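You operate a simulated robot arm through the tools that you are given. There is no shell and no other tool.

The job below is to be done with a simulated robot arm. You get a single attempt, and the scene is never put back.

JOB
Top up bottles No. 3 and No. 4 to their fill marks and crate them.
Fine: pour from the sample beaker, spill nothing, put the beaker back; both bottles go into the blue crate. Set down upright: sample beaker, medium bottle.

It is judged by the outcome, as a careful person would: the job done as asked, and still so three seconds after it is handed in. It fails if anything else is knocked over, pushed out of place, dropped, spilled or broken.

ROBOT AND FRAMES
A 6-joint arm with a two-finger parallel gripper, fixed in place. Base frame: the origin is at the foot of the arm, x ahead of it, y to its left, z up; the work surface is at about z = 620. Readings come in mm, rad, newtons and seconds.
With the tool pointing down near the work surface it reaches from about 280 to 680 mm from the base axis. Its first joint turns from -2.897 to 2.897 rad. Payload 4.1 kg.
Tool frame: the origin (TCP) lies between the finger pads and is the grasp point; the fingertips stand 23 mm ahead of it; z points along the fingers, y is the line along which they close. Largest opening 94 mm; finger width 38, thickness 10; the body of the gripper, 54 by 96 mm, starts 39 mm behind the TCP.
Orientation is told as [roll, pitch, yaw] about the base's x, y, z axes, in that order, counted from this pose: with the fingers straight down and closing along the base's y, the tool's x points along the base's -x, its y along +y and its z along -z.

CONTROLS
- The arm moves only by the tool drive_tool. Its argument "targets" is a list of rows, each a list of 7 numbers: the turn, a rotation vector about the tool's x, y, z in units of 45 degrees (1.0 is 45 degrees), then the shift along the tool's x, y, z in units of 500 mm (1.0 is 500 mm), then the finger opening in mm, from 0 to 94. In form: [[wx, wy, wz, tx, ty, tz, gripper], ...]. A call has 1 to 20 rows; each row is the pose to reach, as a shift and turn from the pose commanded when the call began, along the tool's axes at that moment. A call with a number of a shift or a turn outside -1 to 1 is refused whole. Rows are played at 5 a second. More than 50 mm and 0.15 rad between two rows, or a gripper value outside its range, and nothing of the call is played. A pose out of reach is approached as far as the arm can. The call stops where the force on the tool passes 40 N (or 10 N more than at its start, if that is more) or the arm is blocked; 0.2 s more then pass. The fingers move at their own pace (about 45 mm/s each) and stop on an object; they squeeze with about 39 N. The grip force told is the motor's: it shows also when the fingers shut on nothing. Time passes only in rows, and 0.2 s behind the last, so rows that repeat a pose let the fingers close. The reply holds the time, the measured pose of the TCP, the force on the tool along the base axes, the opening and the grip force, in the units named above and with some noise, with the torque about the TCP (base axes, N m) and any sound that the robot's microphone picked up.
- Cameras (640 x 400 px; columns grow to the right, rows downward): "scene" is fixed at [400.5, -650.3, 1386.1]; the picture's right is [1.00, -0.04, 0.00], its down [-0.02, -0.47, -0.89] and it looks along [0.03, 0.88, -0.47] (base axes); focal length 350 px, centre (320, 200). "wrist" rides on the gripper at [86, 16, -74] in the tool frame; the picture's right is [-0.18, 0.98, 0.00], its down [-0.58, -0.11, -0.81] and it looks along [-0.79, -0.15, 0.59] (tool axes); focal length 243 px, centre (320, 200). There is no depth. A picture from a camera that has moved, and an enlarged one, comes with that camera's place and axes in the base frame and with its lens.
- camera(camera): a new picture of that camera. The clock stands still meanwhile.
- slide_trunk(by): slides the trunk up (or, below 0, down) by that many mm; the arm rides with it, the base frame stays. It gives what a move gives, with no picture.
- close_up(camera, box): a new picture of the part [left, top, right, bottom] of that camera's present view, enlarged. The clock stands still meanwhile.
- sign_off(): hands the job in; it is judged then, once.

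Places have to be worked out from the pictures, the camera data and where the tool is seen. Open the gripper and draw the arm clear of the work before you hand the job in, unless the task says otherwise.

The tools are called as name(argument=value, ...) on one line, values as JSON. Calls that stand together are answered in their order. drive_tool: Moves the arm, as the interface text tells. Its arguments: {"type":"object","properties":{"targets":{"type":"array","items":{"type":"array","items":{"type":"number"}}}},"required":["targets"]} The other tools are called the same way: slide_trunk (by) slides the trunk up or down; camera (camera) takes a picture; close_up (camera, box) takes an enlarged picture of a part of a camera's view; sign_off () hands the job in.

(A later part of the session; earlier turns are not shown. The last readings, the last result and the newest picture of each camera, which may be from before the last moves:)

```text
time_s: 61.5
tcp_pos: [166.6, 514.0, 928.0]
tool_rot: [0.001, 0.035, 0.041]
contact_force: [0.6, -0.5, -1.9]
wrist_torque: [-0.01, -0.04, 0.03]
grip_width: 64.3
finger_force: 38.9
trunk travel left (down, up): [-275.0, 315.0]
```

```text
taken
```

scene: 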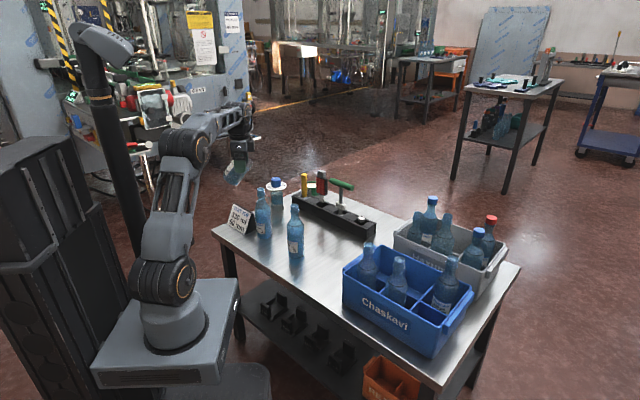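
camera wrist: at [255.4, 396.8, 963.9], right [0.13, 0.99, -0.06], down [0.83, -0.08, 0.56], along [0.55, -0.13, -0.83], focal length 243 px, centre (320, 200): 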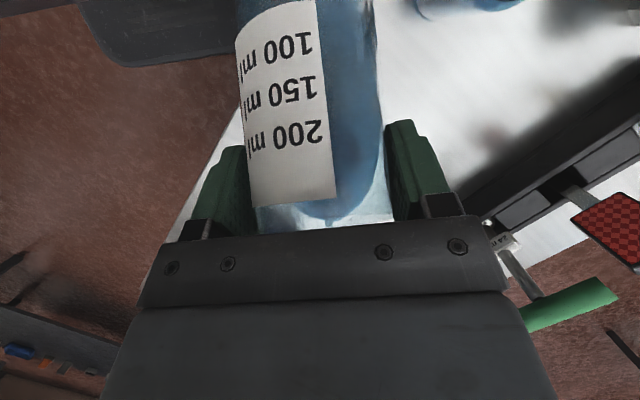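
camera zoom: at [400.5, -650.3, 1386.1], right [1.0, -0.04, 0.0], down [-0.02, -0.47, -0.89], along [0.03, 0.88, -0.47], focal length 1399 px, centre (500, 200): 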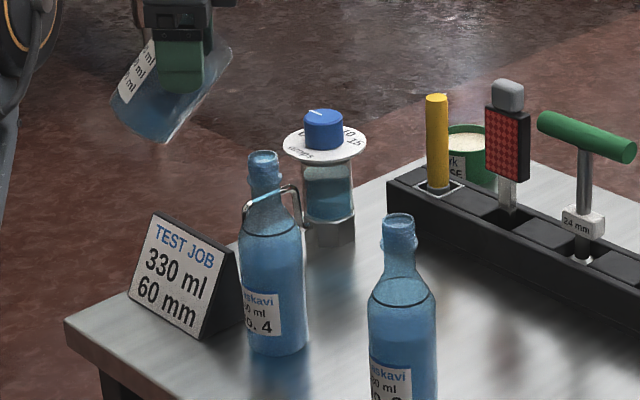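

With nothing in front of them, I zoom on both bottles at identical scale to compare levels.

close_up(camera="scene", box=[252, 198, 276, 224])

close_up(camera="scene", box=[284, 206, 312, 262])

close_up(camera="scene", box=[250, 188, 278, 244])

camera(camera="wrist")

```text
15.38 times, centred on (264, 211) of scene
camera zoom: at [400.5, -650.3, 1386.1], right [1.0, -0.04, 0.0], down [-0.02, -0.47, -0.89], along [0.03, 0.88, -0.47], focal length 5379 px, centre (1182, 31)
```

zoom: 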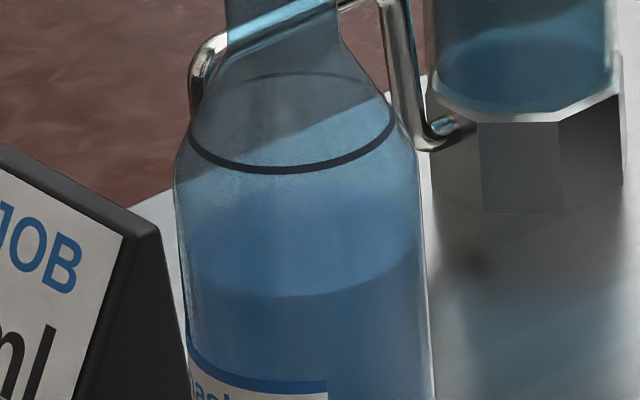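

```text
7.14 times, centred on (298, 234) of scene
camera zoom: at [400.5, -650.3, 1386.1], right [1.0, -0.04, 0.0], down [-0.02, -0.47, -0.89], along [0.03, 0.88, -0.47], focal length 2498 px, centre (477, -43)
```

zoom: 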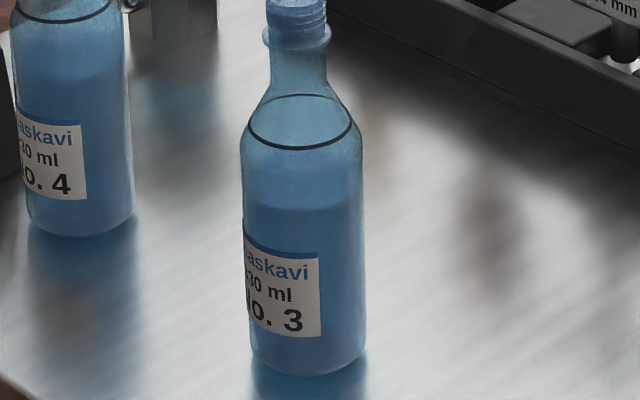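

```text
7.14 times, centred on (264, 216) of scene
camera zoom: at [400.5, -650.3, 1386.1], right [1.0, -0.04, 0.0], down [-0.02, -0.47, -0.89], along [0.03, 0.88, -0.47], focal length 2498 px, centre (720, 86)
```

zoom: 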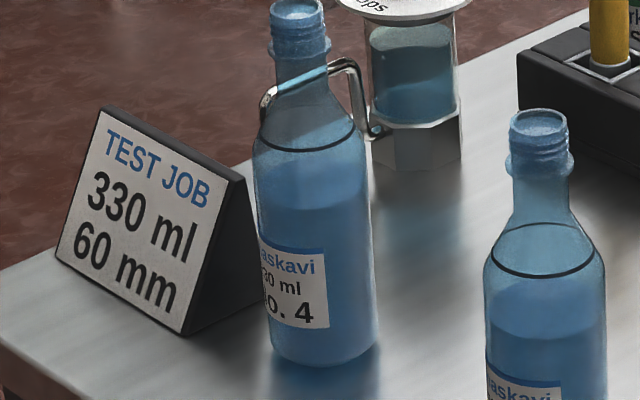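

```text
taken
camera wrist: at [82.0, 527.0, 1005.0], right [0.14, 0.99, -0.01], down [0.61, -0.08, 0.79], along [0.78, -0.12, -0.62], focal length 243 px, centre (320, 200)
```

wrist: 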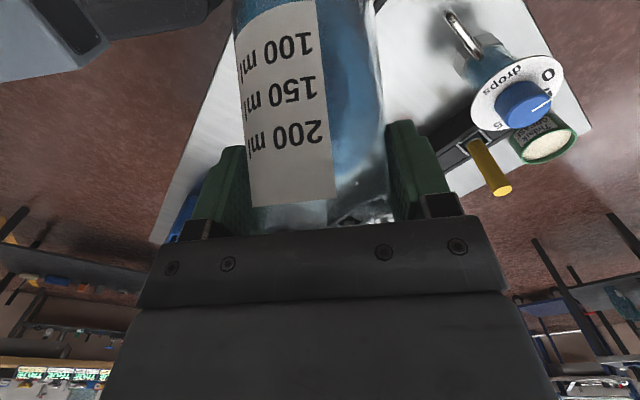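

Both bottles show the same shaded level, even though No. 3 has received about 70 ml, so the rendering may be lagging; the stream's end on the first flow into No. 4 will tell. I descend beside No. 4's mouth at 50°.

drive_tool(targets=[[0, 0.02, 0, -0.001, -0.0004, 0.01, 55], [0, 0.07, 0, -0.003, -0.001, 0.033, 55], [0, 0.135, 0, -0.0055, -0.002, 0.064, 55], [0, 0.2, 0, -0.008, -0.003, 0.095, 55], [0, 0.25, 0, -0.0102, -0.004, 0.118, 55], [0, 0.267, 0, -0.011, -0.0042, 0.1277, 55]])

close_up(camera="scene", box=[236, 170, 284, 200])

camera(camera="scene")

```text
time_s: 63.0
tcp_pos: [168.4, 511.5, 864.0]
tool_rot: [0.001, 0.247, 0.041]
contact_force: [0.1, -0.9, -2.5]
wrist_torque: [0.01, -0.03, 0.02]
grip_width: 64.5
finger_force: 38.9
trunk travel left (down, up): [-275.0, 315.0]
```

```text
13.33 times, centred on (260, 185) of scene
camera zoom: at [400.5, -650.3, 1386.1], right [1.0, -0.04, 0.0], down [-0.02, -0.47, -0.89], along [0.03, 0.88, -0.47], focal length 4662 px, centre (1120, 400)
```

zoom: 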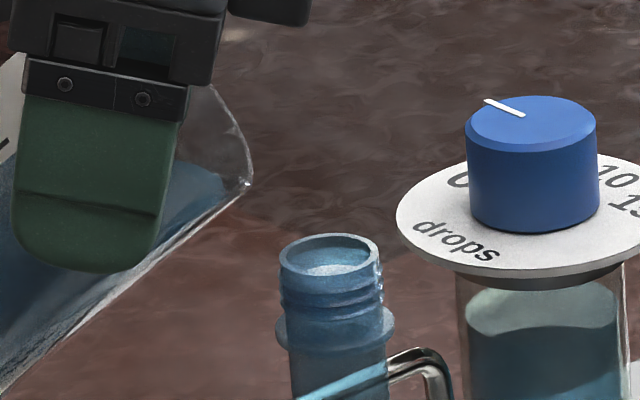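

```text
taken
```

scene: 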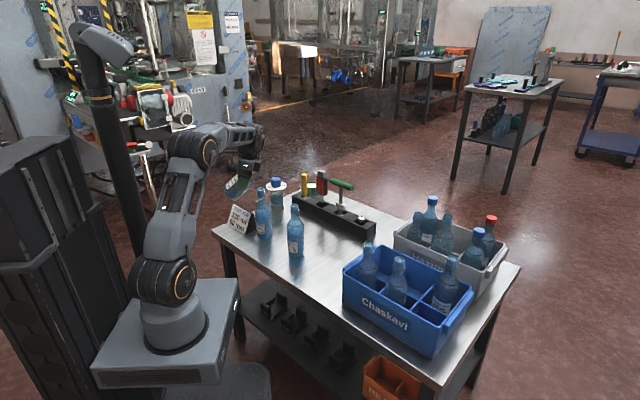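

The lip is about 21 mm short of No. 4's mouth centre and at the right height. I shift +17 mm in x, still below the pouring angle.

drive_tool(targets=[[0, 0, 0, -0.006, 0, -0.0015, 55], [0, 0, 0, -0.015, 0, -0.0038, 55], [0, 0, 0, -0.025, 0, -0.0063, 55], [0, 0, 0, -0.032, 0, -0.008, 55], [0, 0, 0, -0.0337, 0, -0.0085, 55]])

close_up(camera="scene", box=[236, 170, 284, 200])

close_up(camera="wrist", box=[240, 140, 420, 240])

```text
time_s: 64.2
tcp_pos: [187.4, 511.5, 864.3]
tool_rot: [0.001, 0.244, 0.042]
contact_force: [0.0, -0.2, -2.4]
wrist_torque: [-0.03, -0.04, -0.02]
grip_width: 64.5
finger_force: 39.0
trunk travel left (down, up): [-275.0, 315.0]
```

```text
13.33 times, centred on (260, 185) of scene
camera zoom: at [400.5, -650.3, 1386.1], right [1.0, -0.04, 0.0], down [-0.02, -0.47, -0.89], along [0.03, 0.88, -0.47], focal length 4662 px, centre (1120, 400)
```

zoom: 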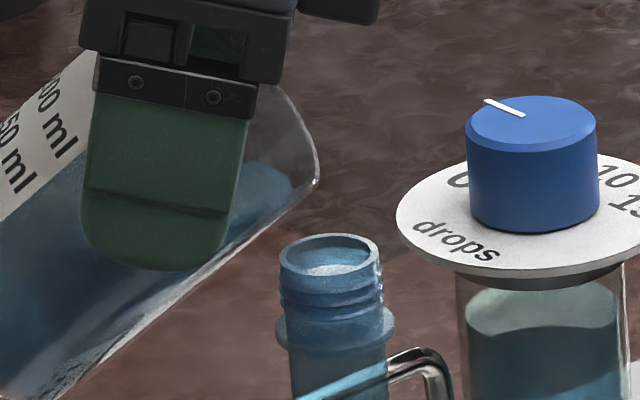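

```text
3.56 times, centred on (330, 190) of wrist
camera zoom: at [120.7, 525.6, 956.5], right [0.14, 0.99, -0.04], down [0.76, -0.08, 0.64], along [0.63, -0.12, -0.77], focal length 863 px, centre (284, 236)
```

zoom: 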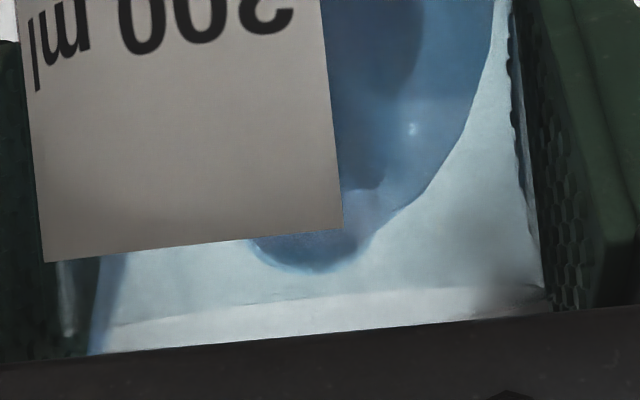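

The lip sits just inside the near edge of No. 4's mouth. I tilt on to 56° and catch the first flow to see where the stream ends inside the bottle.

drive_tool(targets=[[0, 0.04, 0, 0.0003, 0, -0.0012, 55], [0, 0.08, 0, 0.0006, 0, -0.0024, 55], [0, 0.133, 0, 0.001, 0, -0.0039, 55]])

close_up(camera="scene", box=[236, 170, 284, 200])

close_up(camera="scene", box=[252, 192, 276, 224])

```text
time_s: 65.0
tcp_pos: [187.4, 512.1, 865.6]
tool_rot: [0.001, 0.35, 0.042]
contact_force: [0.2, 0.3, -1.2]
wrist_torque: [0.0, -0.04, -0.02]
grip_width: 64.6
finger_force: 39.1
trunk travel left (down, up): [-275.0, 315.0]
```

```text
13.33 times, centred on (260, 185) of scene
camera zoom: at [400.5, -650.3, 1386.1], right [1.0, -0.04, 0.0], down [-0.02, -0.47, -0.89], along [0.03, 0.88, -0.47], focal length 4662 px, centre (1120, 400)
```

zoom: 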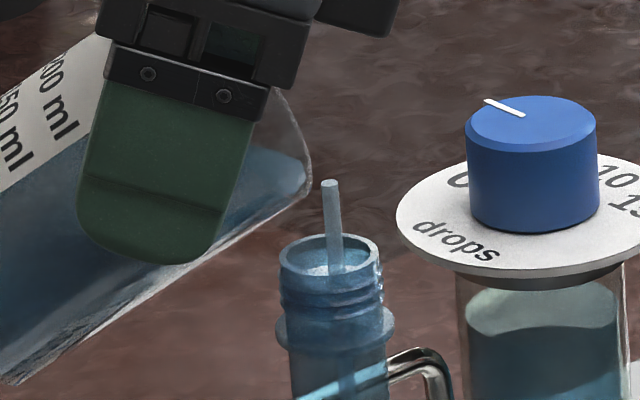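

```text
12.50 times, centred on (264, 208) of scene
camera zoom: at [400.5, -650.3, 1386.1], right [1.0, -0.04, 0.0], down [-0.02, -0.47, -0.89], along [0.03, 0.88, -0.47], focal length 4371 px, centre (1020, 100)
```

zoom: 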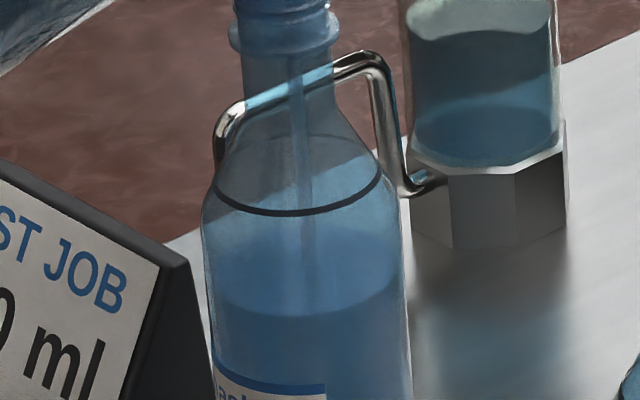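

close_up(camera="scene", box=[254, 202, 274, 218])

```text
16.00 times, centred on (264, 210) of scene
camera zoom: at [400.5, -650.3, 1386.1], right [1.0, -0.04, 0.0], down [-0.02, -0.47, -0.89], along [0.03, 0.88, -0.47], focal length 5595 px, centre (1216, 40)
```

zoom: 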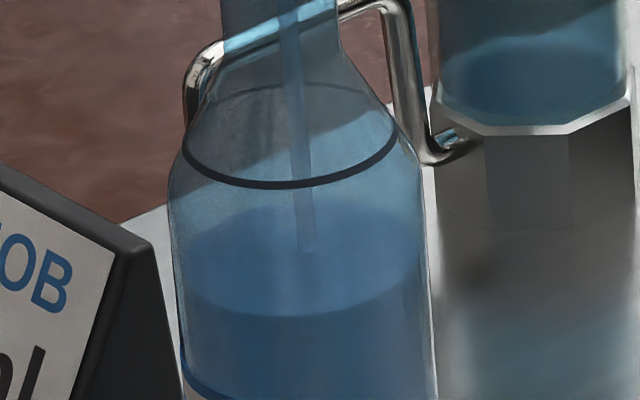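

The first stream ends right at the visible surface (row 253 vs ellipse centre 258), so the stream's lower end does gauge the true level, and the drawn liquid in the bottles just isn't refreshed. No. 3 was therefore at its mark when I stopped. I continue No. 4 to 60°, nudging back 1.5 mm.

drive_tool(targets=[[0, 0.03, 0, 0.0012, 0, -0.0012, 55], [0, 0.06, 0, 0.0016, 0, -0.0027, 55], [0, 0.089, 0, 0.002, 0, -0.0042, 55]])

close_up(camera="scene", box=[236, 170, 284, 200])

close_up(camera="scene", box=[254, 202, 274, 218])

```text
time_s: 65.8
tcp_pos: [185.6, 512.2, 867.1]
tool_rot: [0.002, 0.421, 0.042]
contact_force: [-0.2, -0.6, -1.3]
wrist_torque: [0.01, -0.08, -0.01]
grip_width: 64.4
finger_force: 39.3
trunk travel left (down, up): [-275.0, 315.0]
```

```text
13.33 times, centred on (260, 185) of scene
camera zoom: at [400.5, -650.3, 1386.1], right [1.0, -0.04, 0.0], down [-0.02, -0.47, -0.89], along [0.03, 0.88, -0.47], focal length 4662 px, centre (1120, 400)
```

zoom: 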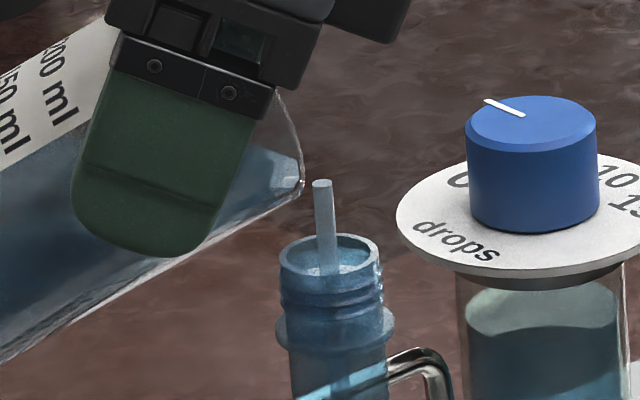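

```text
16.00 times, centred on (264, 210) of scene
camera zoom: at [400.5, -650.3, 1386.1], right [1.0, -0.04, 0.0], down [-0.02, -0.47, -0.89], along [0.03, 0.88, -0.47], focal length 5595 px, centre (1216, 40)
```

zoom: 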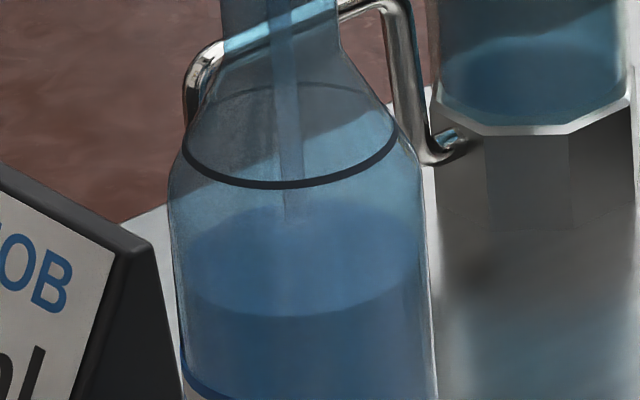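

The stream end rose from row 253 to 222; the target is row ~137 (the ring's centre). Stream is centred; I go on to 63°.

drive_tool(targets=[[0, 0.022, 0, -0.0002, 0, -0.0012, 55], [0, 0.044, 0, -0.0005, 0, -0.0025, 55], [0, 0.067, 0, -0.0007, 0, -0.0038, 55]])

close_up(camera="scene", box=[236, 170, 284, 200])

close_up(camera="scene", box=[254, 202, 274, 218])

```text
time_s: 66.5
tcp_pos: [187.9, 511.5, 870.6]
tool_rot: [0.002, 0.473, 0.041]
contact_force: [0.8, -0.8, -2.2]
wrist_torque: [0.01, -0.06, -0.01]
grip_width: 64.4
finger_force: 39.0
trunk travel left (down, up): [-275.0, 315.0]
```

```text
13.33 times, centred on (260, 185) of scene
camera zoom: at [400.5, -650.3, 1386.1], right [1.0, -0.04, 0.0], down [-0.02, -0.47, -0.89], along [0.03, 0.88, -0.47], focal length 4662 px, centre (1120, 400)
```

zoom: 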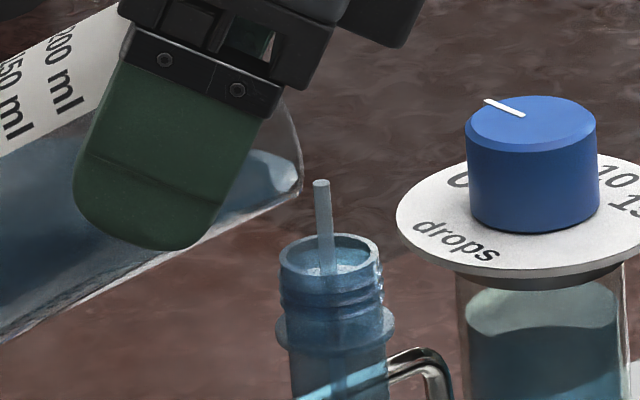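

```text
16.00 times, centred on (264, 210) of scene
camera zoom: at [400.5, -650.3, 1386.1], right [1.0, -0.04, 0.0], down [-0.02, -0.47, -0.89], along [0.03, 0.88, -0.47], focal length 5595 px, centre (1216, 40)
```

zoom: 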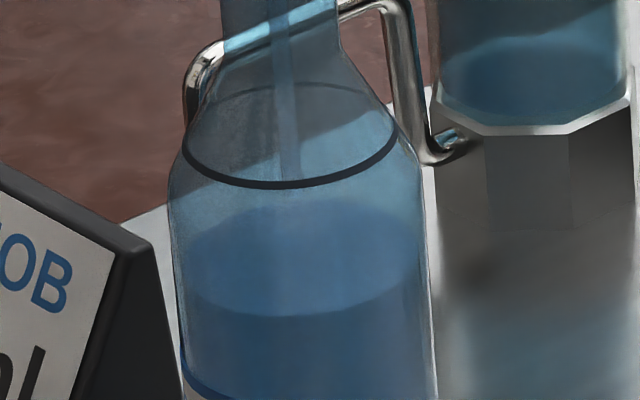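

Now at about row 183; roughly 25 ml to go. I add 2.5° in a shorter move.

drive_tool(targets=[[0, 0.028, 0, -0.0002, 0, -0.0017, 55], [0, 0.0556, 0, -0.0003, 0, -0.0033, 55]])

close_up(camera="scene", box=[254, 202, 274, 218])

close_up(camera="scene", box=[236, 170, 284, 200])

```text
time_s: 67.2
tcp_pos: [188.9, 511.0, 871.6]
tool_rot: [0.002, 0.518, 0.042]
contact_force: [-0.2, 0.5, -2.0]
wrist_torque: [0.04, -0.07, -0.04]
grip_width: 64.5
finger_force: 38.9
trunk travel left (down, up): [-275.0, 315.0]
```

```text
16.00 times, centred on (264, 210) of scene
camera zoom: at [400.5, -650.3, 1386.1], right [1.0, -0.04, 0.0], down [-0.02, -0.47, -0.89], along [0.03, 0.88, -0.47], focal length 5595 px, centre (1216, 40)
```

zoom: 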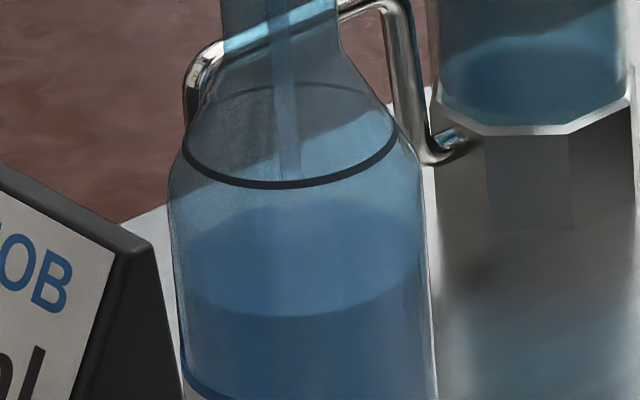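

```text
13.33 times, centred on (260, 185) of scene
camera zoom: at [400.5, -650.3, 1386.1], right [1.0, -0.04, 0.0], down [-0.02, -0.47, -0.89], along [0.03, 0.88, -0.47], focal length 4662 px, centre (1120, 400)
```

zoom: 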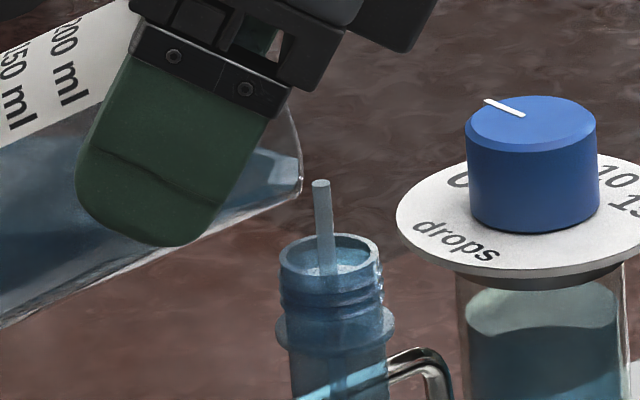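

End of stream now near row 177. I add another 2.5° and look again.

drive_tool(targets=[[0, 0.028, 0, -0.0002, 0, -0.0016, 55], [0, 0.0556, 0, -0.0005, 0, -0.0032, 55]])

close_up(camera="scene", box=[254, 202, 274, 218])

close_up(camera="scene", box=[236, 170, 284, 200])

```text
time_s: 67.8
tcp_pos: [188.5, 511.7, 872.0]
tool_rot: [0.002, 0.559, 0.041]
contact_force: [0.0, 0.1, -1.8]
wrist_torque: [0.01, -0.06, 0.0]
grip_width: 64.6
finger_force: 38.6
trunk travel left (down, up): [-275.0, 315.0]
```

```text
16.00 times, centred on (264, 210) of scene
camera zoom: at [400.5, -650.3, 1386.1], right [1.0, -0.04, 0.0], down [-0.02, -0.47, -0.89], along [0.03, 0.88, -0.47], focal length 5595 px, centre (1216, 40)
```

zoom: 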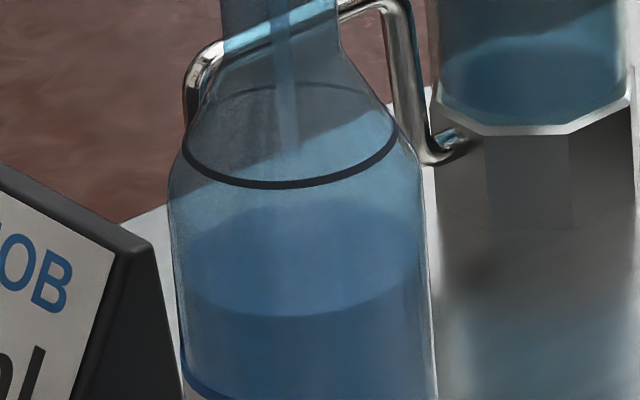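

```text
13.33 times, centred on (260, 185) of scene
camera zoom: at [400.5, -650.3, 1386.1], right [1.0, -0.04, 0.0], down [-0.02, -0.47, -0.89], along [0.03, 0.88, -0.47], focal length 4662 px, centre (1120, 400)
```

zoom: 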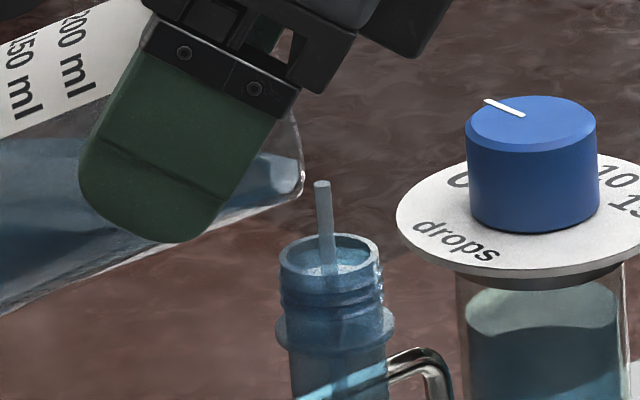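

close_up(camera="scene", box=[257, 202, 271, 212])

```text
16.00 times, centred on (264, 207) of scene
camera zoom: at [400.5, -650.3, 1386.1], right [1.0, -0.04, 0.0], down [-0.02, -0.47, -0.89], along [0.03, 0.88, -0.47], focal length 5595 px, centre (1216, 88)
```

zoom: 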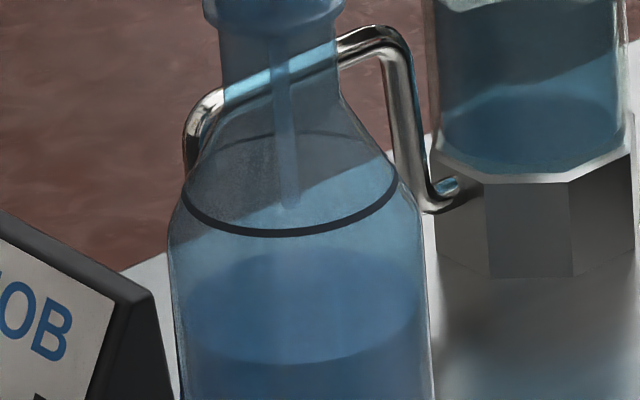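

Stream end is at row 207 in this crop, the ring's centre at 184: about 6 mm left. One more small step of 2°.

drive_tool(targets=[[0, 0.022, 0, -0.0002, 0, -0.0013, 55], [0, 0.044, 0, -0.0004, 0, -0.0026, 55]])

close_up(camera="scene", box=[257, 202, 271, 212])

close_up(camera="scene", box=[236, 170, 284, 200])

```text
time_s: 68.3
tcp_pos: [191.4, 512.1, 873.0]
tool_rot: [0.002, 0.593, 0.042]
contact_force: [-0.5, 0.1, -1.6]
wrist_torque: [0.01, -0.03, -0.03]
grip_width: 64.5
finger_force: 39.0
trunk travel left (down, up): [-275.0, 315.0]
```

```text
16.00 times, centred on (264, 207) of scene
camera zoom: at [400.5, -650.3, 1386.1], right [1.0, -0.04, 0.0], down [-0.02, -0.47, -0.89], along [0.03, 0.88, -0.47], focal length 5595 px, centre (1216, 88)
```

zoom: 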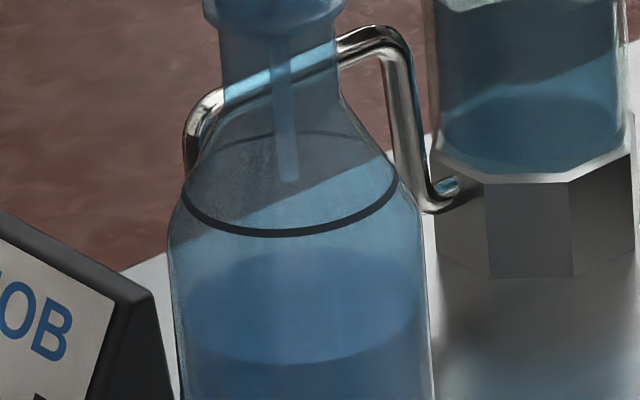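

```text
13.33 times, centred on (260, 185) of scene
camera zoom: at [400.5, -650.3, 1386.1], right [1.0, -0.04, 0.0], down [-0.02, -0.47, -0.89], along [0.03, 0.88, -0.47], focal length 4662 px, centre (1120, 400)
```

zoom: 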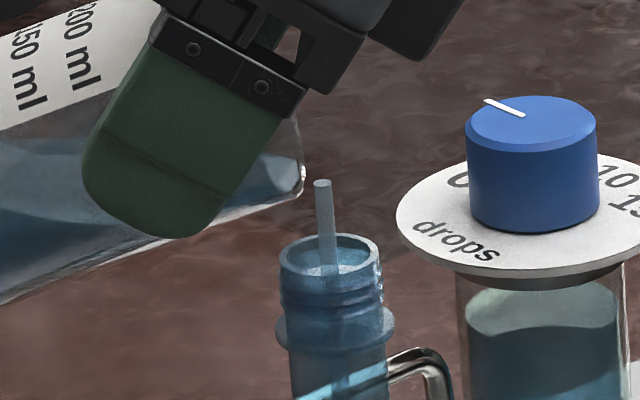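

The stream's end (row 181) has reached the ring's centre (184). I tilt back at once to stop the flow.

drive_tool(targets=[[0, -0.18, 0, 0.001, 0, -0.004, 55], [0, -0.36, 0, 0.003, 0, -0.01, 55], [0, -0.54, 0, 0.004, 0, -0.016, 55], [0, -0.7, 0, 0.005, 0, -0.022, 55]])

close_up(camera="scene", box=[236, 170, 284, 210])

close_up(camera="scene", box=[230, 180, 330, 265])

```text
time_s: 69.3
tcp_pos: [194.6, 512.5, 884.5]
tool_rot: [0.001, 0.042, 0.041]
contact_force: [-0.1, -0.1, -2.2]
wrist_torque: [-0.01, -0.03, -0.05]
grip_width: 64.5
finger_force: 39.7
trunk travel left (down, up): [-275.0, 315.0]
```

```text
10.00 times, centred on (260, 190) of scene
camera zoom: at [400.5, -650.3, 1386.1], right [1.0, -0.04, 0.0], down [-0.02, -0.47, -0.89], along [0.03, 0.88, -0.47], focal length 3497 px, centre (920, 300)
```

zoom: 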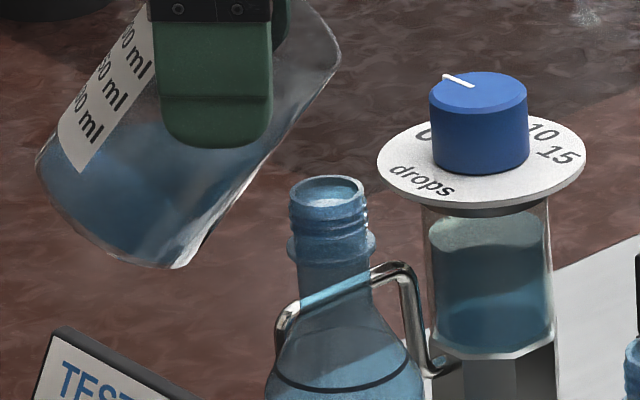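

```text
4.71 times, centred on (280, 222) of scene
camera zoom: at [400.5, -650.3, 1386.1], right [1.0, -0.04, 0.0], down [-0.02, -0.47, -0.89], along [0.03, 0.88, -0.47], focal length 1646 px, centre (508, 94)
```

zoom: 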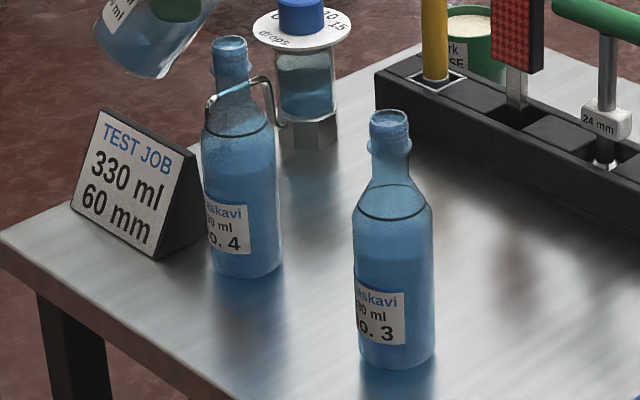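

The flow has stopped with both bottles topped up and about 85 ml left in the beaker. Now I raise the beaker well above the bottles and bring it upright, then carry it back along the reverse route.

drive_tool(targets=[[0, 0, 0, 0.0005, 0, -0.015, 55], [0, 0, 0, 0.002, 0, -0.05, 55], [0, 0, 0, 0.0035, 0, -0.09, 55], [0, 0, 0, 0.0045, 0, -0.113, 55], [0, 0, 0, 0.005, 0, -0.12, 55]])

drive_tool(targets=[[0, -0.05, 0, 0, 0, 0, 55], [0, -0.15, 0, 0, 0, 0, 55], [0, -0.28, 0, 0, 0, 0, 55], [0, -0.42, 0, 0, 0, 0, 55], [0, -0.56, 0, 0, 0, 0, 55], [0, -0.69, 0, 0, 0, 0, 55], [0, -0.8, 0, 0, 0, 0, 55], [0, -0.8556, 0, 0, 0, 0, 55]])

drive_tool(targets=[[-0.0035, 0, -0.0048, -0.0048, -0.0054, 0.0018, 55], [-0.0139, 0, -0.0191, -0.019, -0.0216, 0.0072, 55], [-0.0313, 0, -0.043, -0.0428, -0.0486, 0.0162, 55], [-0.0556, 0, -0.0765, -0.0761, -0.0864, 0.0288, 55], [-0.0834, 0, -0.1147, -0.1142, -0.1296, 0.0432, 55], [-0.1112, 0, -0.153, -0.1523, -0.1728, 0.0577, 55], [-0.1424, 0, -0.196, -0.1951, -0.2214, 0.0739, 55], [-0.1737, 0, -0.239, -0.238, -0.27, 0.0901, 55], [-0.205, 0, -0.2821, -0.2808, -0.3187, 0.1063, 55], [-0.2362, 0, -0.3251, -0.3236, -0.3673, 0.1225, 55], [-0.264, 0, -0.3634, -0.3617, -0.4105, 0.137, 55], [-0.2918, 0, -0.4016, -0.3998, -0.4537, 0.1514, 55], [-0.3161, 0, -0.4351, -0.4331, -0.4915, 0.164, 55], [-0.3335, 0, -0.459, -0.4569, -0.5185, 0.173, 55], [-0.3439, 0, -0.4733, -0.4711, -0.5347, 0.1784, 55], [-0.3474, 0, -0.4781, -0.4759, -0.5401, 0.1802, 55]])

camera(camera="scene")

```text
time_s: 70.5
tcp_pos: [194.7, 510.8, 943.8]
tool_rot: [0.003, 0.045, 0.04]
contact_force: [-0.8, -0.3, 0.2]
wrist_torque: [0.0, -0.02, -0.01]
grip_width: 64.5
finger_force: 38.9
trunk travel left (down, up): [-275.0, 315.0]
```

```text
time_s: 72.3
tcp_pos: [193.7, 510.5, 944.2]
tool_rot: [0.001, -0.628, 0.04]
contact_force: [1.3, -1.0, -1.8]
wrist_torque: [0.03, 0.01, 0.02]
grip_width: 64.3
finger_force: 39.2
trunk travel left (down, up): [-275.0, 315.0]
```

```text
time_s: 75.8
tcp_pos: [450.4, 250.9, 1010.2]
tool_rot: [0.002, -0.628, 0.504]
contact_force: [0.0, -0.4, -2.2]
wrist_torque: [-0.01, -0.01, 0.0]
grip_width: 64.5
finger_force: 38.6
trunk travel left (down, up): [-275.0, 315.0]
```

```text
taken
```

scene: 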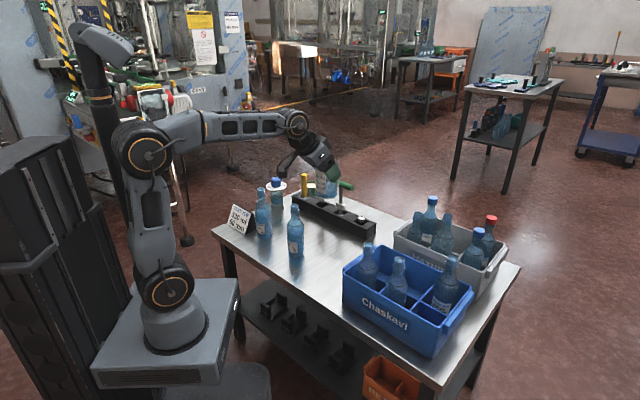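

The beaker is above its original spot. I slide the trunk down 150 mm and check the pose.

slide_trunk(by=-150)

```text
time_s: 77.5
tcp_pos: [451.5, 251.9, 859.5]
tool_rot: [0.003, -0.628, 0.505]
contact_force: [0.8, -0.5, -0.7]
wrist_torque: [0.0, 0.05, -0.01]
grip_width: 64.5
finger_force: 39.0
trunk travel left (down, up): [-125.0, 465.0]
```

At (451.5,251.9,859.5). I lower 150 mm smoothly, leaving about 8 mm, then finish in small steps.

drive_tool(targets=[[0, 0, 0, 0.0071, 0, 0.0097, 55], [0, 0, 0, 0.0212, 0, 0.0291, 55], [0, 0, 0, 0.0423, 0, 0.0582, 55], [0, 0, 0, 0.0652, 0, 0.0898, 55], [0, 0, 0, 0.0882, 0, 0.1214, 55], [0, 0, 0, 0.1111, 0, 0.1529, 55], [0, 0, 0, 0.1322, 0, 0.182, 55], [0, 0, 0, 0.1516, 0, 0.2087, 55], [0, 0, 0, 0.1675, 0, 0.2306, 55], [0, 0, 0, 0.1745, 0, 0.2403, 55], [0, 0, 0, 0.1763, 0, 0.2427, 55]])

drive_tool(targets=[[0, 0, 0, 0.0012, 0, 0.0016, 55], [0, 0, 0, 0.0024, 0, 0.0032, 55], [0, 0, 0, 0.0035, 0, 0.0049, 55], [0, 0, 0, 0.0047, 0, 0.0065, 55], [0, 0, 0, 0.0059, 0, 0.0081, 55]])

close_up(camera="scene", box=[290, 230, 360, 290])

```text
time_s: 79.9
tcp_pos: [451.2, 251.3, 709.6]
tool_rot: [0.002, -0.628, 0.503]
contact_force: [0.3, -0.1, -1.5]
wrist_torque: [-0.03, -0.02, 0.02]
grip_width: 64.5
finger_force: 39.3
trunk travel left (down, up): [-125.0, 465.0]
```

```text
time_s: 81.1
tcp_pos: [450.3, 251.6, 704.9]
tool_rot: [0.002, -0.629, 0.504]
contact_force: [-0.2, 0.1, -1.7]
wrist_torque: [0.02, -0.01, 0.02]
grip_width: 64.6
finger_force: 38.2
trunk travel left (down, up): [-125.0, 465.0]
```

```text
6.67 times, centred on (325, 260) of scene
camera zoom: at [400.5, -650.3, 1386.1], right [1.0, -0.04, 0.0], down [-0.02, -0.47, -0.89], along [0.03, 0.88, -0.47], focal length 2331 px, centre (287, -200)
```

zoom: 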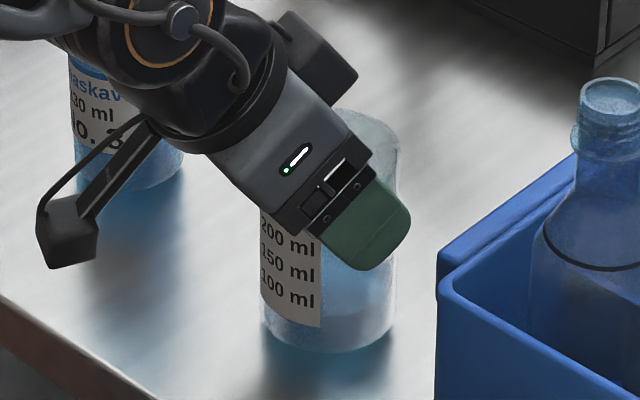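

About 3 mm to go. I continue down in 0.8 mm steps and watch the vertical force.

drive_tool(targets=[[0, 0, 0, 0.0009, 0, 0.0013, 55], [0, 0, 0, 0.0019, 0, 0.0026, 55], [0, 0, 0, 0.0028, 0, 0.0039, 55]])

drive_tool(targets=[[0, 0, 0, 0.0005, 0, 0.0006, 55], [0, 0, 0, 0.0009, 0, 0.0013, 55]])

```text
time_s: 81.9
tcp_pos: [451.1, 252.0, 702.0]
tool_rot: [0.001, -0.627, 0.503]
contact_force: [-0.9, 0.3, -1.5]
wrist_torque: [0.05, -0.02, 0.01]
grip_width: 64.4
finger_force: 38.7
trunk travel left (down, up): [-125.0, 465.0]
```

```text
time_s: 82.5
tcp_pos: [451.1, 253.1, 701.9]
tool_rot: [0.003, -0.629, 0.505]
contact_force: [0.4, -0.3, -1.6]
wrist_torque: [0.01, -0.01, 0.0]
grip_width: 64.6
finger_force: 39.2
trunk travel left (down, up): [-125.0, 465.0]
```

Still carrying the weight; I keep lowering in sub-millimetre steps.

drive_tool(targets=[[0, 0, 0, 0.0005, 0, 0.0006, 55], [0, 0, 0, 0.0009, 0, 0.0013, 55]])

drive_tool(targets=[[0, 0, 0, 0.0005, 0, 0.0006, 55], [0, 0, 0, 0.0009, 0, 0.0013, 55]])

```text
time_s: 83.1
tcp_pos: [450.5, 251.3, 701.3]
tool_rot: [0.002, -0.632, 0.504]
contact_force: [-0.9, 1.0, 5.5]
wrist_torque: [-0.05, 0.03, -0.03]
grip_width: 64.6
finger_force: 38.9
trunk travel left (down, up): [-125.0, 465.0]
```

```text
time_s: 83.7
tcp_pos: [450.5, 251.8, 701.7]
tool_rot: [0.001, -0.632, 0.505]
contact_force: [0.7, 0.3, 13.5]
wrist_torque: [-0.31, 0.05, 0.0]
grip_width: 64.4
finger_force: 38.9
trunk travel left (down, up): [-125.0, 465.0]
```

The beaker is firmly on the table (13.5 N). I ease off 0.8 mm, open the fingers, then check before withdrawing along the tool axis.

drive_tool(targets=[[0, 0, 0, -0.0009, 0, -0.0013, 55], [0, 0, 0, -0.0009, 0, -0.0013, 70], [0, 0, 0, -0.0009, 0, -0.0013, 80], [0, 0, 0, -0.0009, 0, -0.0013, 94], [0, 0, 0, -0.0009, 0, -0.0013, 94]])

close_up(camera="scene", box=[290, 230, 360, 290])

camera(camera="wrist")

```text
time_s: 84.9
tcp_pos: [450.1, 250.9, 702.7]
tool_rot: [0.002, -0.628, 0.504]
contact_force: [0.5, -0.2, 0.3]
wrist_torque: [-0.01, 0.04, -0.01]
grip_width: 93.8
finger_force: 0.1
trunk travel left (down, up): [-125.0, 465.0]
```

```text
6.67 times, centred on (325, 260) of scene
camera zoom: at [400.5, -650.3, 1386.1], right [1.0, -0.04, 0.0], down [-0.02, -0.47, -0.89], along [0.03, 0.88, -0.47], focal length 2331 px, centre (287, -200)
```

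zoom: 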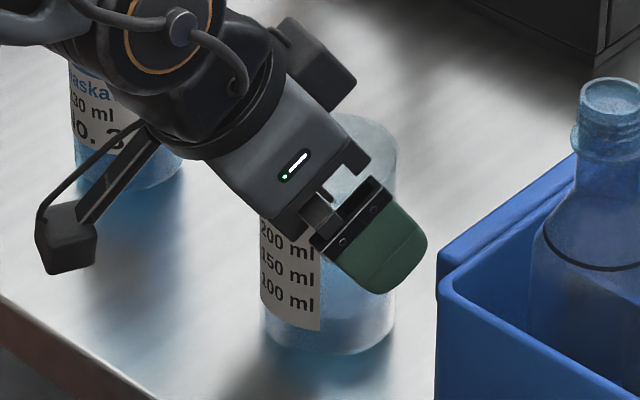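

```text
taken
camera wrist: at [343.2, 211.5, 710.5], right [-0.34, 0.93, 0.11], down [0.05, -0.1, 0.99], along [0.94, 0.35, -0.01], focal length 243 px, centre (320, 200)
```

wrist: 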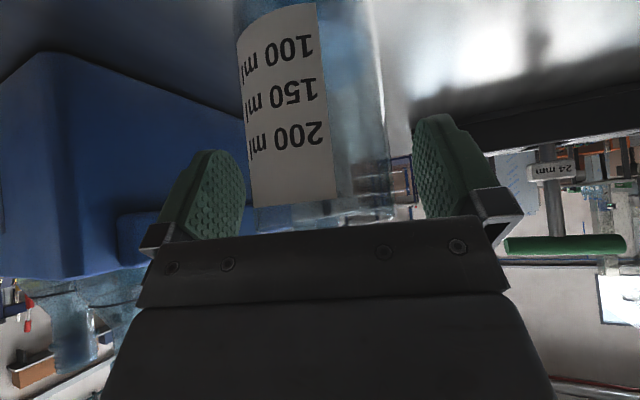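

The beaker stands upright and free of the fingers. I withdraw 120 mm along the tool axis, then level the tool.

drive_tool(targets=[[0, 0, 0, 0, 0, -0.02, 94], [0, 0, 0, 0, 0, -0.06, 94], [0, 0, 0, 0, 0, -0.11, 94], [0, 0, 0, 0, 0, -0.17, 94], [0, 0, 0, 0, 0, -0.24, 94], [0, 0, 0, 0, 0, -0.3, 94]])

drive_tool(targets=[[0, 0.14, 0, 0, 0, -0.02, 94], [0, 0.28, 0, 0, 0, -0.04, 94], [0, 0.42, 0, 0, 0, -0.06, 94], [0, 0.56, 0, 0, 0, -0.08, 94], [0, 0.7, 0, 0, 0, -0.1, 94], [0, 0.8, 0, 0, 0, -0.1, 94]])

camera(camera="wrist")

close_up(camera="scene", box=[240, 180, 360, 290])

```text
time_s: 86.3
tcp_pos: [374.3, 205.8, 823.7]
tool_rot: [0.003, -0.628, 0.503]
contact_force: [0.7, -0.4, -0.1]
wrist_torque: [-0.01, 0.02, 0.03]
grip_width: 93.9
finger_force: 0.0
trunk travel left (down, up): [-125.0, 465.0]
```

```text
time_s: 87.7
tcp_pos: [347.4, 193.5, 863.7]
tool_rot: [0.001, -0.001, 0.505]
contact_force: [0.5, -0.2, 0.7]
wrist_torque: [-0.03, -0.03, 0.0]
grip_width: 93.9
finger_force: 0.0
trunk travel left (down, up): [-125.0, 465.0]
```

```text
taken
camera wrist: at [264.1, 166.9, 937.9], right [-0.31, 0.95, 0.0], down [0.56, 0.19, 0.81], along [0.76, 0.25, -0.59], focal length 243 px, centre (320, 200)
```

wrist: 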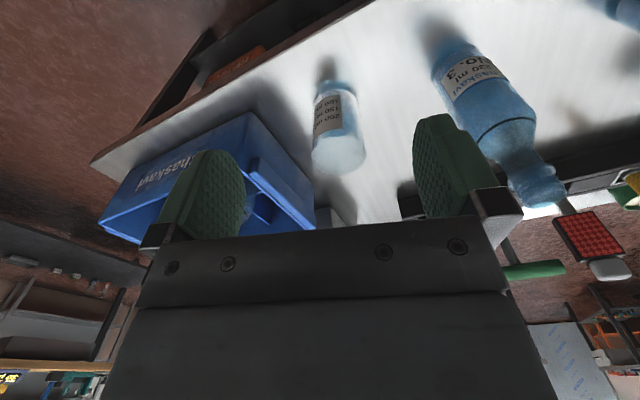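

```text
3.64 times, centred on (300, 235) of scene
camera zoom: at [400.5, -650.3, 1386.1], right [1.0, -0.04, 0.0], down [-0.02, -0.47, -0.89], along [0.03, 0.88, -0.47], focal length 1272 px, centre (393, 73)
```

zoom: 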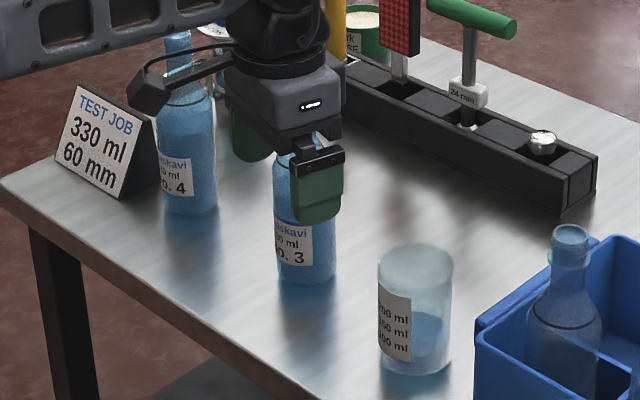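

The beaker is back upright with roughly 90 ml left. I zoom on No. 3 from the wrist to check its level again.

close_up(camera="wrist", box=[430, 60, 570, 210])

```text
2.67 times, centred on (500, 135) of wrist
camera zoom: at [264.1, 166.9, 937.9], right [-0.31, 0.95, 0.0], down [0.56, 0.19, 0.81], along [0.76, 0.25, -0.59], focal length 647 px, centre (-160, 373)
```

zoom: 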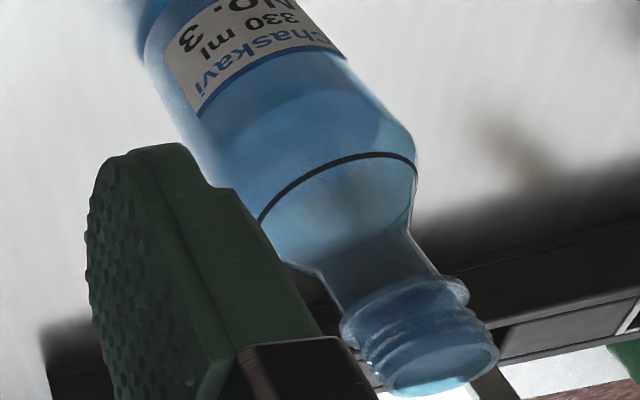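

close_up(camera="wrist", box=[460, 75, 530, 130])

close_up(camera="scene", box=[250, 195, 280, 244])

```text
7.27 times, centred on (495, 102) of wrist
camera zoom: at [264.1, 166.9, 937.9], right [-0.31, 0.95, 0.0], down [0.56, 0.19, 0.81], along [0.76, 0.25, -0.59], focal length 1764 px, centre (-953, 909)
```

zoom: 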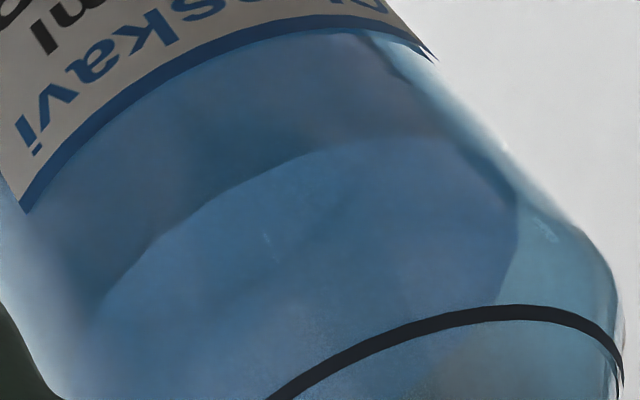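

```text
8.16 times, centred on (265, 220) of scene
camera zoom: at [400.5, -650.3, 1386.1], right [1.0, -0.04, 0.0], down [-0.02, -0.47, -0.89], along [0.03, 0.88, -0.47], focal length 2854 px, centre (769, 41)
```

zoom: 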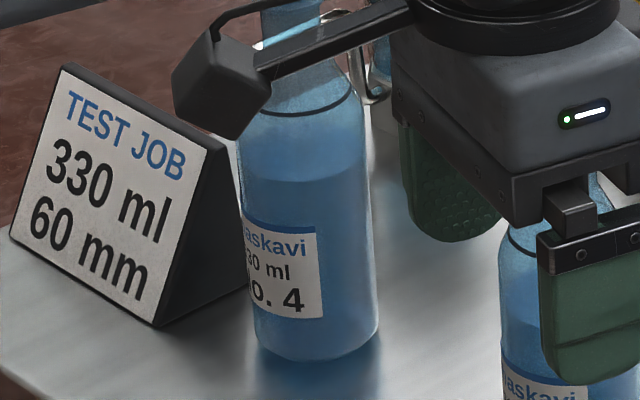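

The bottles' drawn liquid stays as before, but the stream gauge and the beaker's loss agree that both are at their marks. Now for crating: I'll pick the bottles by the neck from above. First I raise the trunk back up 300 mm.

slide_trunk(by=300)

```text
time_s: 90.7
tcp_pos: [347.8, 193.9, 1163.5]
tool_rot: [0.002, 0.001, 0.503]
contact_force: [0.1, -0.9, -0.4]
wrist_torque: [0.0, -0.02, 0.01]
grip_width: 94.1
finger_force: 0.0
trunk travel left (down, up): [-425.0, 165.0]
```

Trunk is back at the top region. Before picking, I look down into the blue crate with the wrist camera from above its near side to measure the free cells.

drive_tool(targets=[[0, 0, 0.02, -0.012, -0.016, 0.017, 94], [0, 0, 0.07, -0.042, -0.058, 0.06, 94], [0, 0, 0.13, -0.079, -0.11, 0.114, 94], [0, 0, 0.19, -0.116, -0.16, 0.165, 94], [0, 0, 0.25, -0.152, -0.21, 0.217, 94], [0, 0, 0.31, -0.188, -0.26, 0.269, 94], [0, 0, 0.355, -0.216, -0.298, 0.309, 94], [0, 0, 0.375, -0.228, -0.315, 0.326, 94]])

camera(camera="wrist")

```text
time_s: 92.5
tcp_pos: [524.1, 110.7, 1000.9]
tool_rot: [0.0, 0.0, 0.209]
contact_force: [0.0, -0.8, -0.3]
wrist_torque: [-0.02, 0.0, -0.05]
grip_width: 93.9
finger_force: 0.0
trunk travel left (down, up): [-425.0, 165.0]
```

```text
taken
camera wrist: at [436.3, 109.6, 1075.4], right [-0.02, 1.0, 0.0], down [0.59, 0.01, 0.81], along [0.81, 0.02, -0.59], focal length 243 px, centre (320, 200)
```

wrist: 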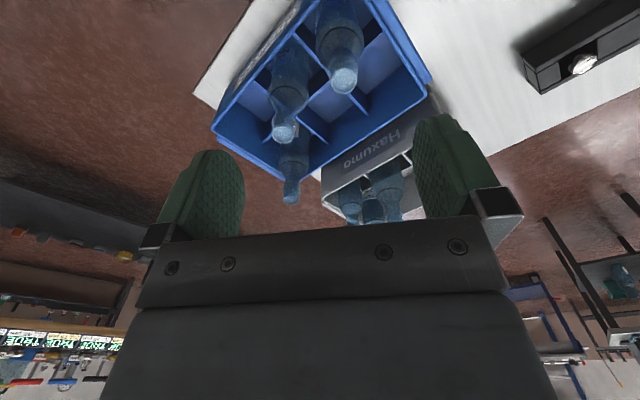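

close_up(camera="wrist", box=[200, 0, 450, 210])

```text
1.90 times, centred on (325, 105) of wrist
camera zoom: at [436.3, 109.6, 1075.4], right [-0.02, 1.0, 0.0], down [0.59, 0.01, 0.81], along [0.81, 0.02, -0.59], focal length 462 px, centre (310, 381)
```

zoom: 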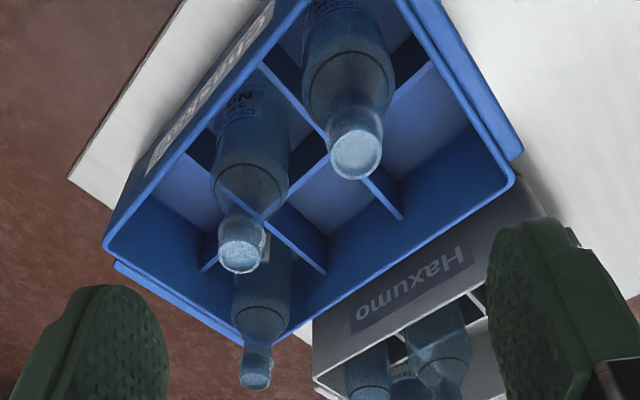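

I can see all six cells: free ones are left-back (≈(628,200)), mid-back (≈(692,132)) and right-front (≈(694,2)). I'll raise the trunk fully and test, empty-handed, whether the right-front cell is in reach with a 15° outward tilt.

slide_trunk(by=165)

drive_tool(targets=[[0, 0, 0.02, -0.012, -0.016, 0.015, 94], [0, 0, 0.06, -0.045, -0.06, 0.055, 94], [0, 0, 0.12, -0.09, -0.12, 0.11, 94], [0, 0, 0.18, -0.135, -0.18, 0.165, 94], [0, 0, 0.24, -0.18, -0.24, 0.22, 94], [0, 0, 0.267, -0.201, -0.266, 0.242, 94]])

drive_tool(targets=[[0, -0.11, 0, -0.03, 0, 0, 94], [0, -0.22, 0, -0.06, 0, 0, 94], [0, -0.333, 0, -0.088, 0, 0, 94]])

camera(camera="wrist")

camera(camera="scene")

```text
time_s: 94.4
tcp_pos: [524.6, 110.9, 1166.9]
tool_rot: [0.002, -0.001, 0.21]
contact_force: [-0.5, 0.3, -1.3]
wrist_torque: [-0.02, 0.02, 0.02]
grip_width: 93.8
finger_force: 0.0
trunk travel left (down, up): [-590.0, 0.0]
```

```text
time_s: 95.8
tcp_pos: [650.8, 1.3, 1045.7]
tool_rot: [0.001, 0.001, 0.0]
contact_force: [0.2, -0.5, -0.6]
wrist_torque: [0.0, 0.0, -0.01]
grip_width: 94.3
finger_force: 0.1
trunk travel left (down, up): [-590.0, 0.0]
```

```text
time_s: 96.6
tcp_pos: [695.6, 2.9, 1045.9]
tool_rot: [0.001, -0.263, 0.001]
contact_force: [-0.3, 0.1, 0.1]
wrist_torque: [0.01, 0.0, 0.0]
grip_width: 93.8
finger_force: 0.3
trunk travel left (down, up): [-590.0, 0.0]
```

```text
taken
camera wrist: at [590.9, 18.7, 1095.1], right [0.18, 0.98, 0.05], down [0.35, -0.11, 0.93], along [0.92, -0.15, -0.37], focal length 243 px, centre (320, 200)
```

wrist: 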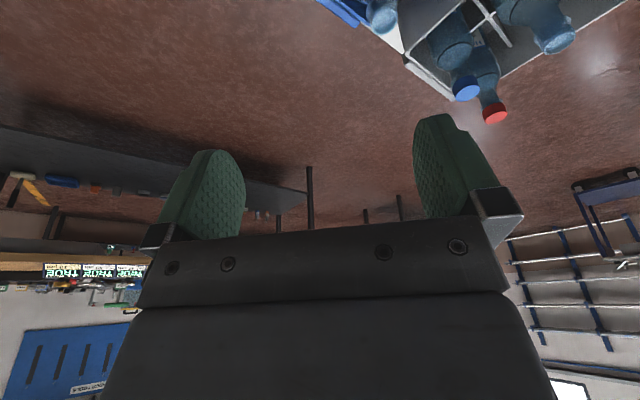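

```text
taken
```

scene: 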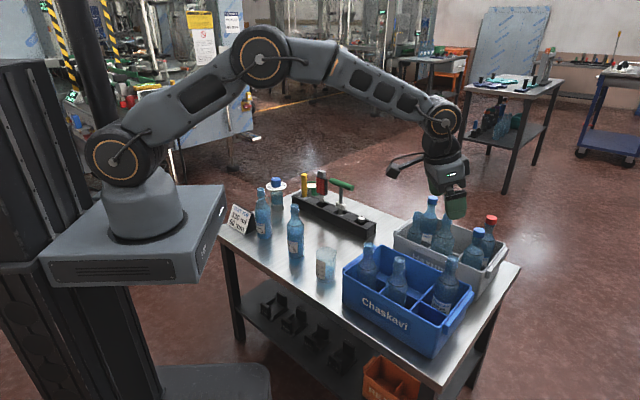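

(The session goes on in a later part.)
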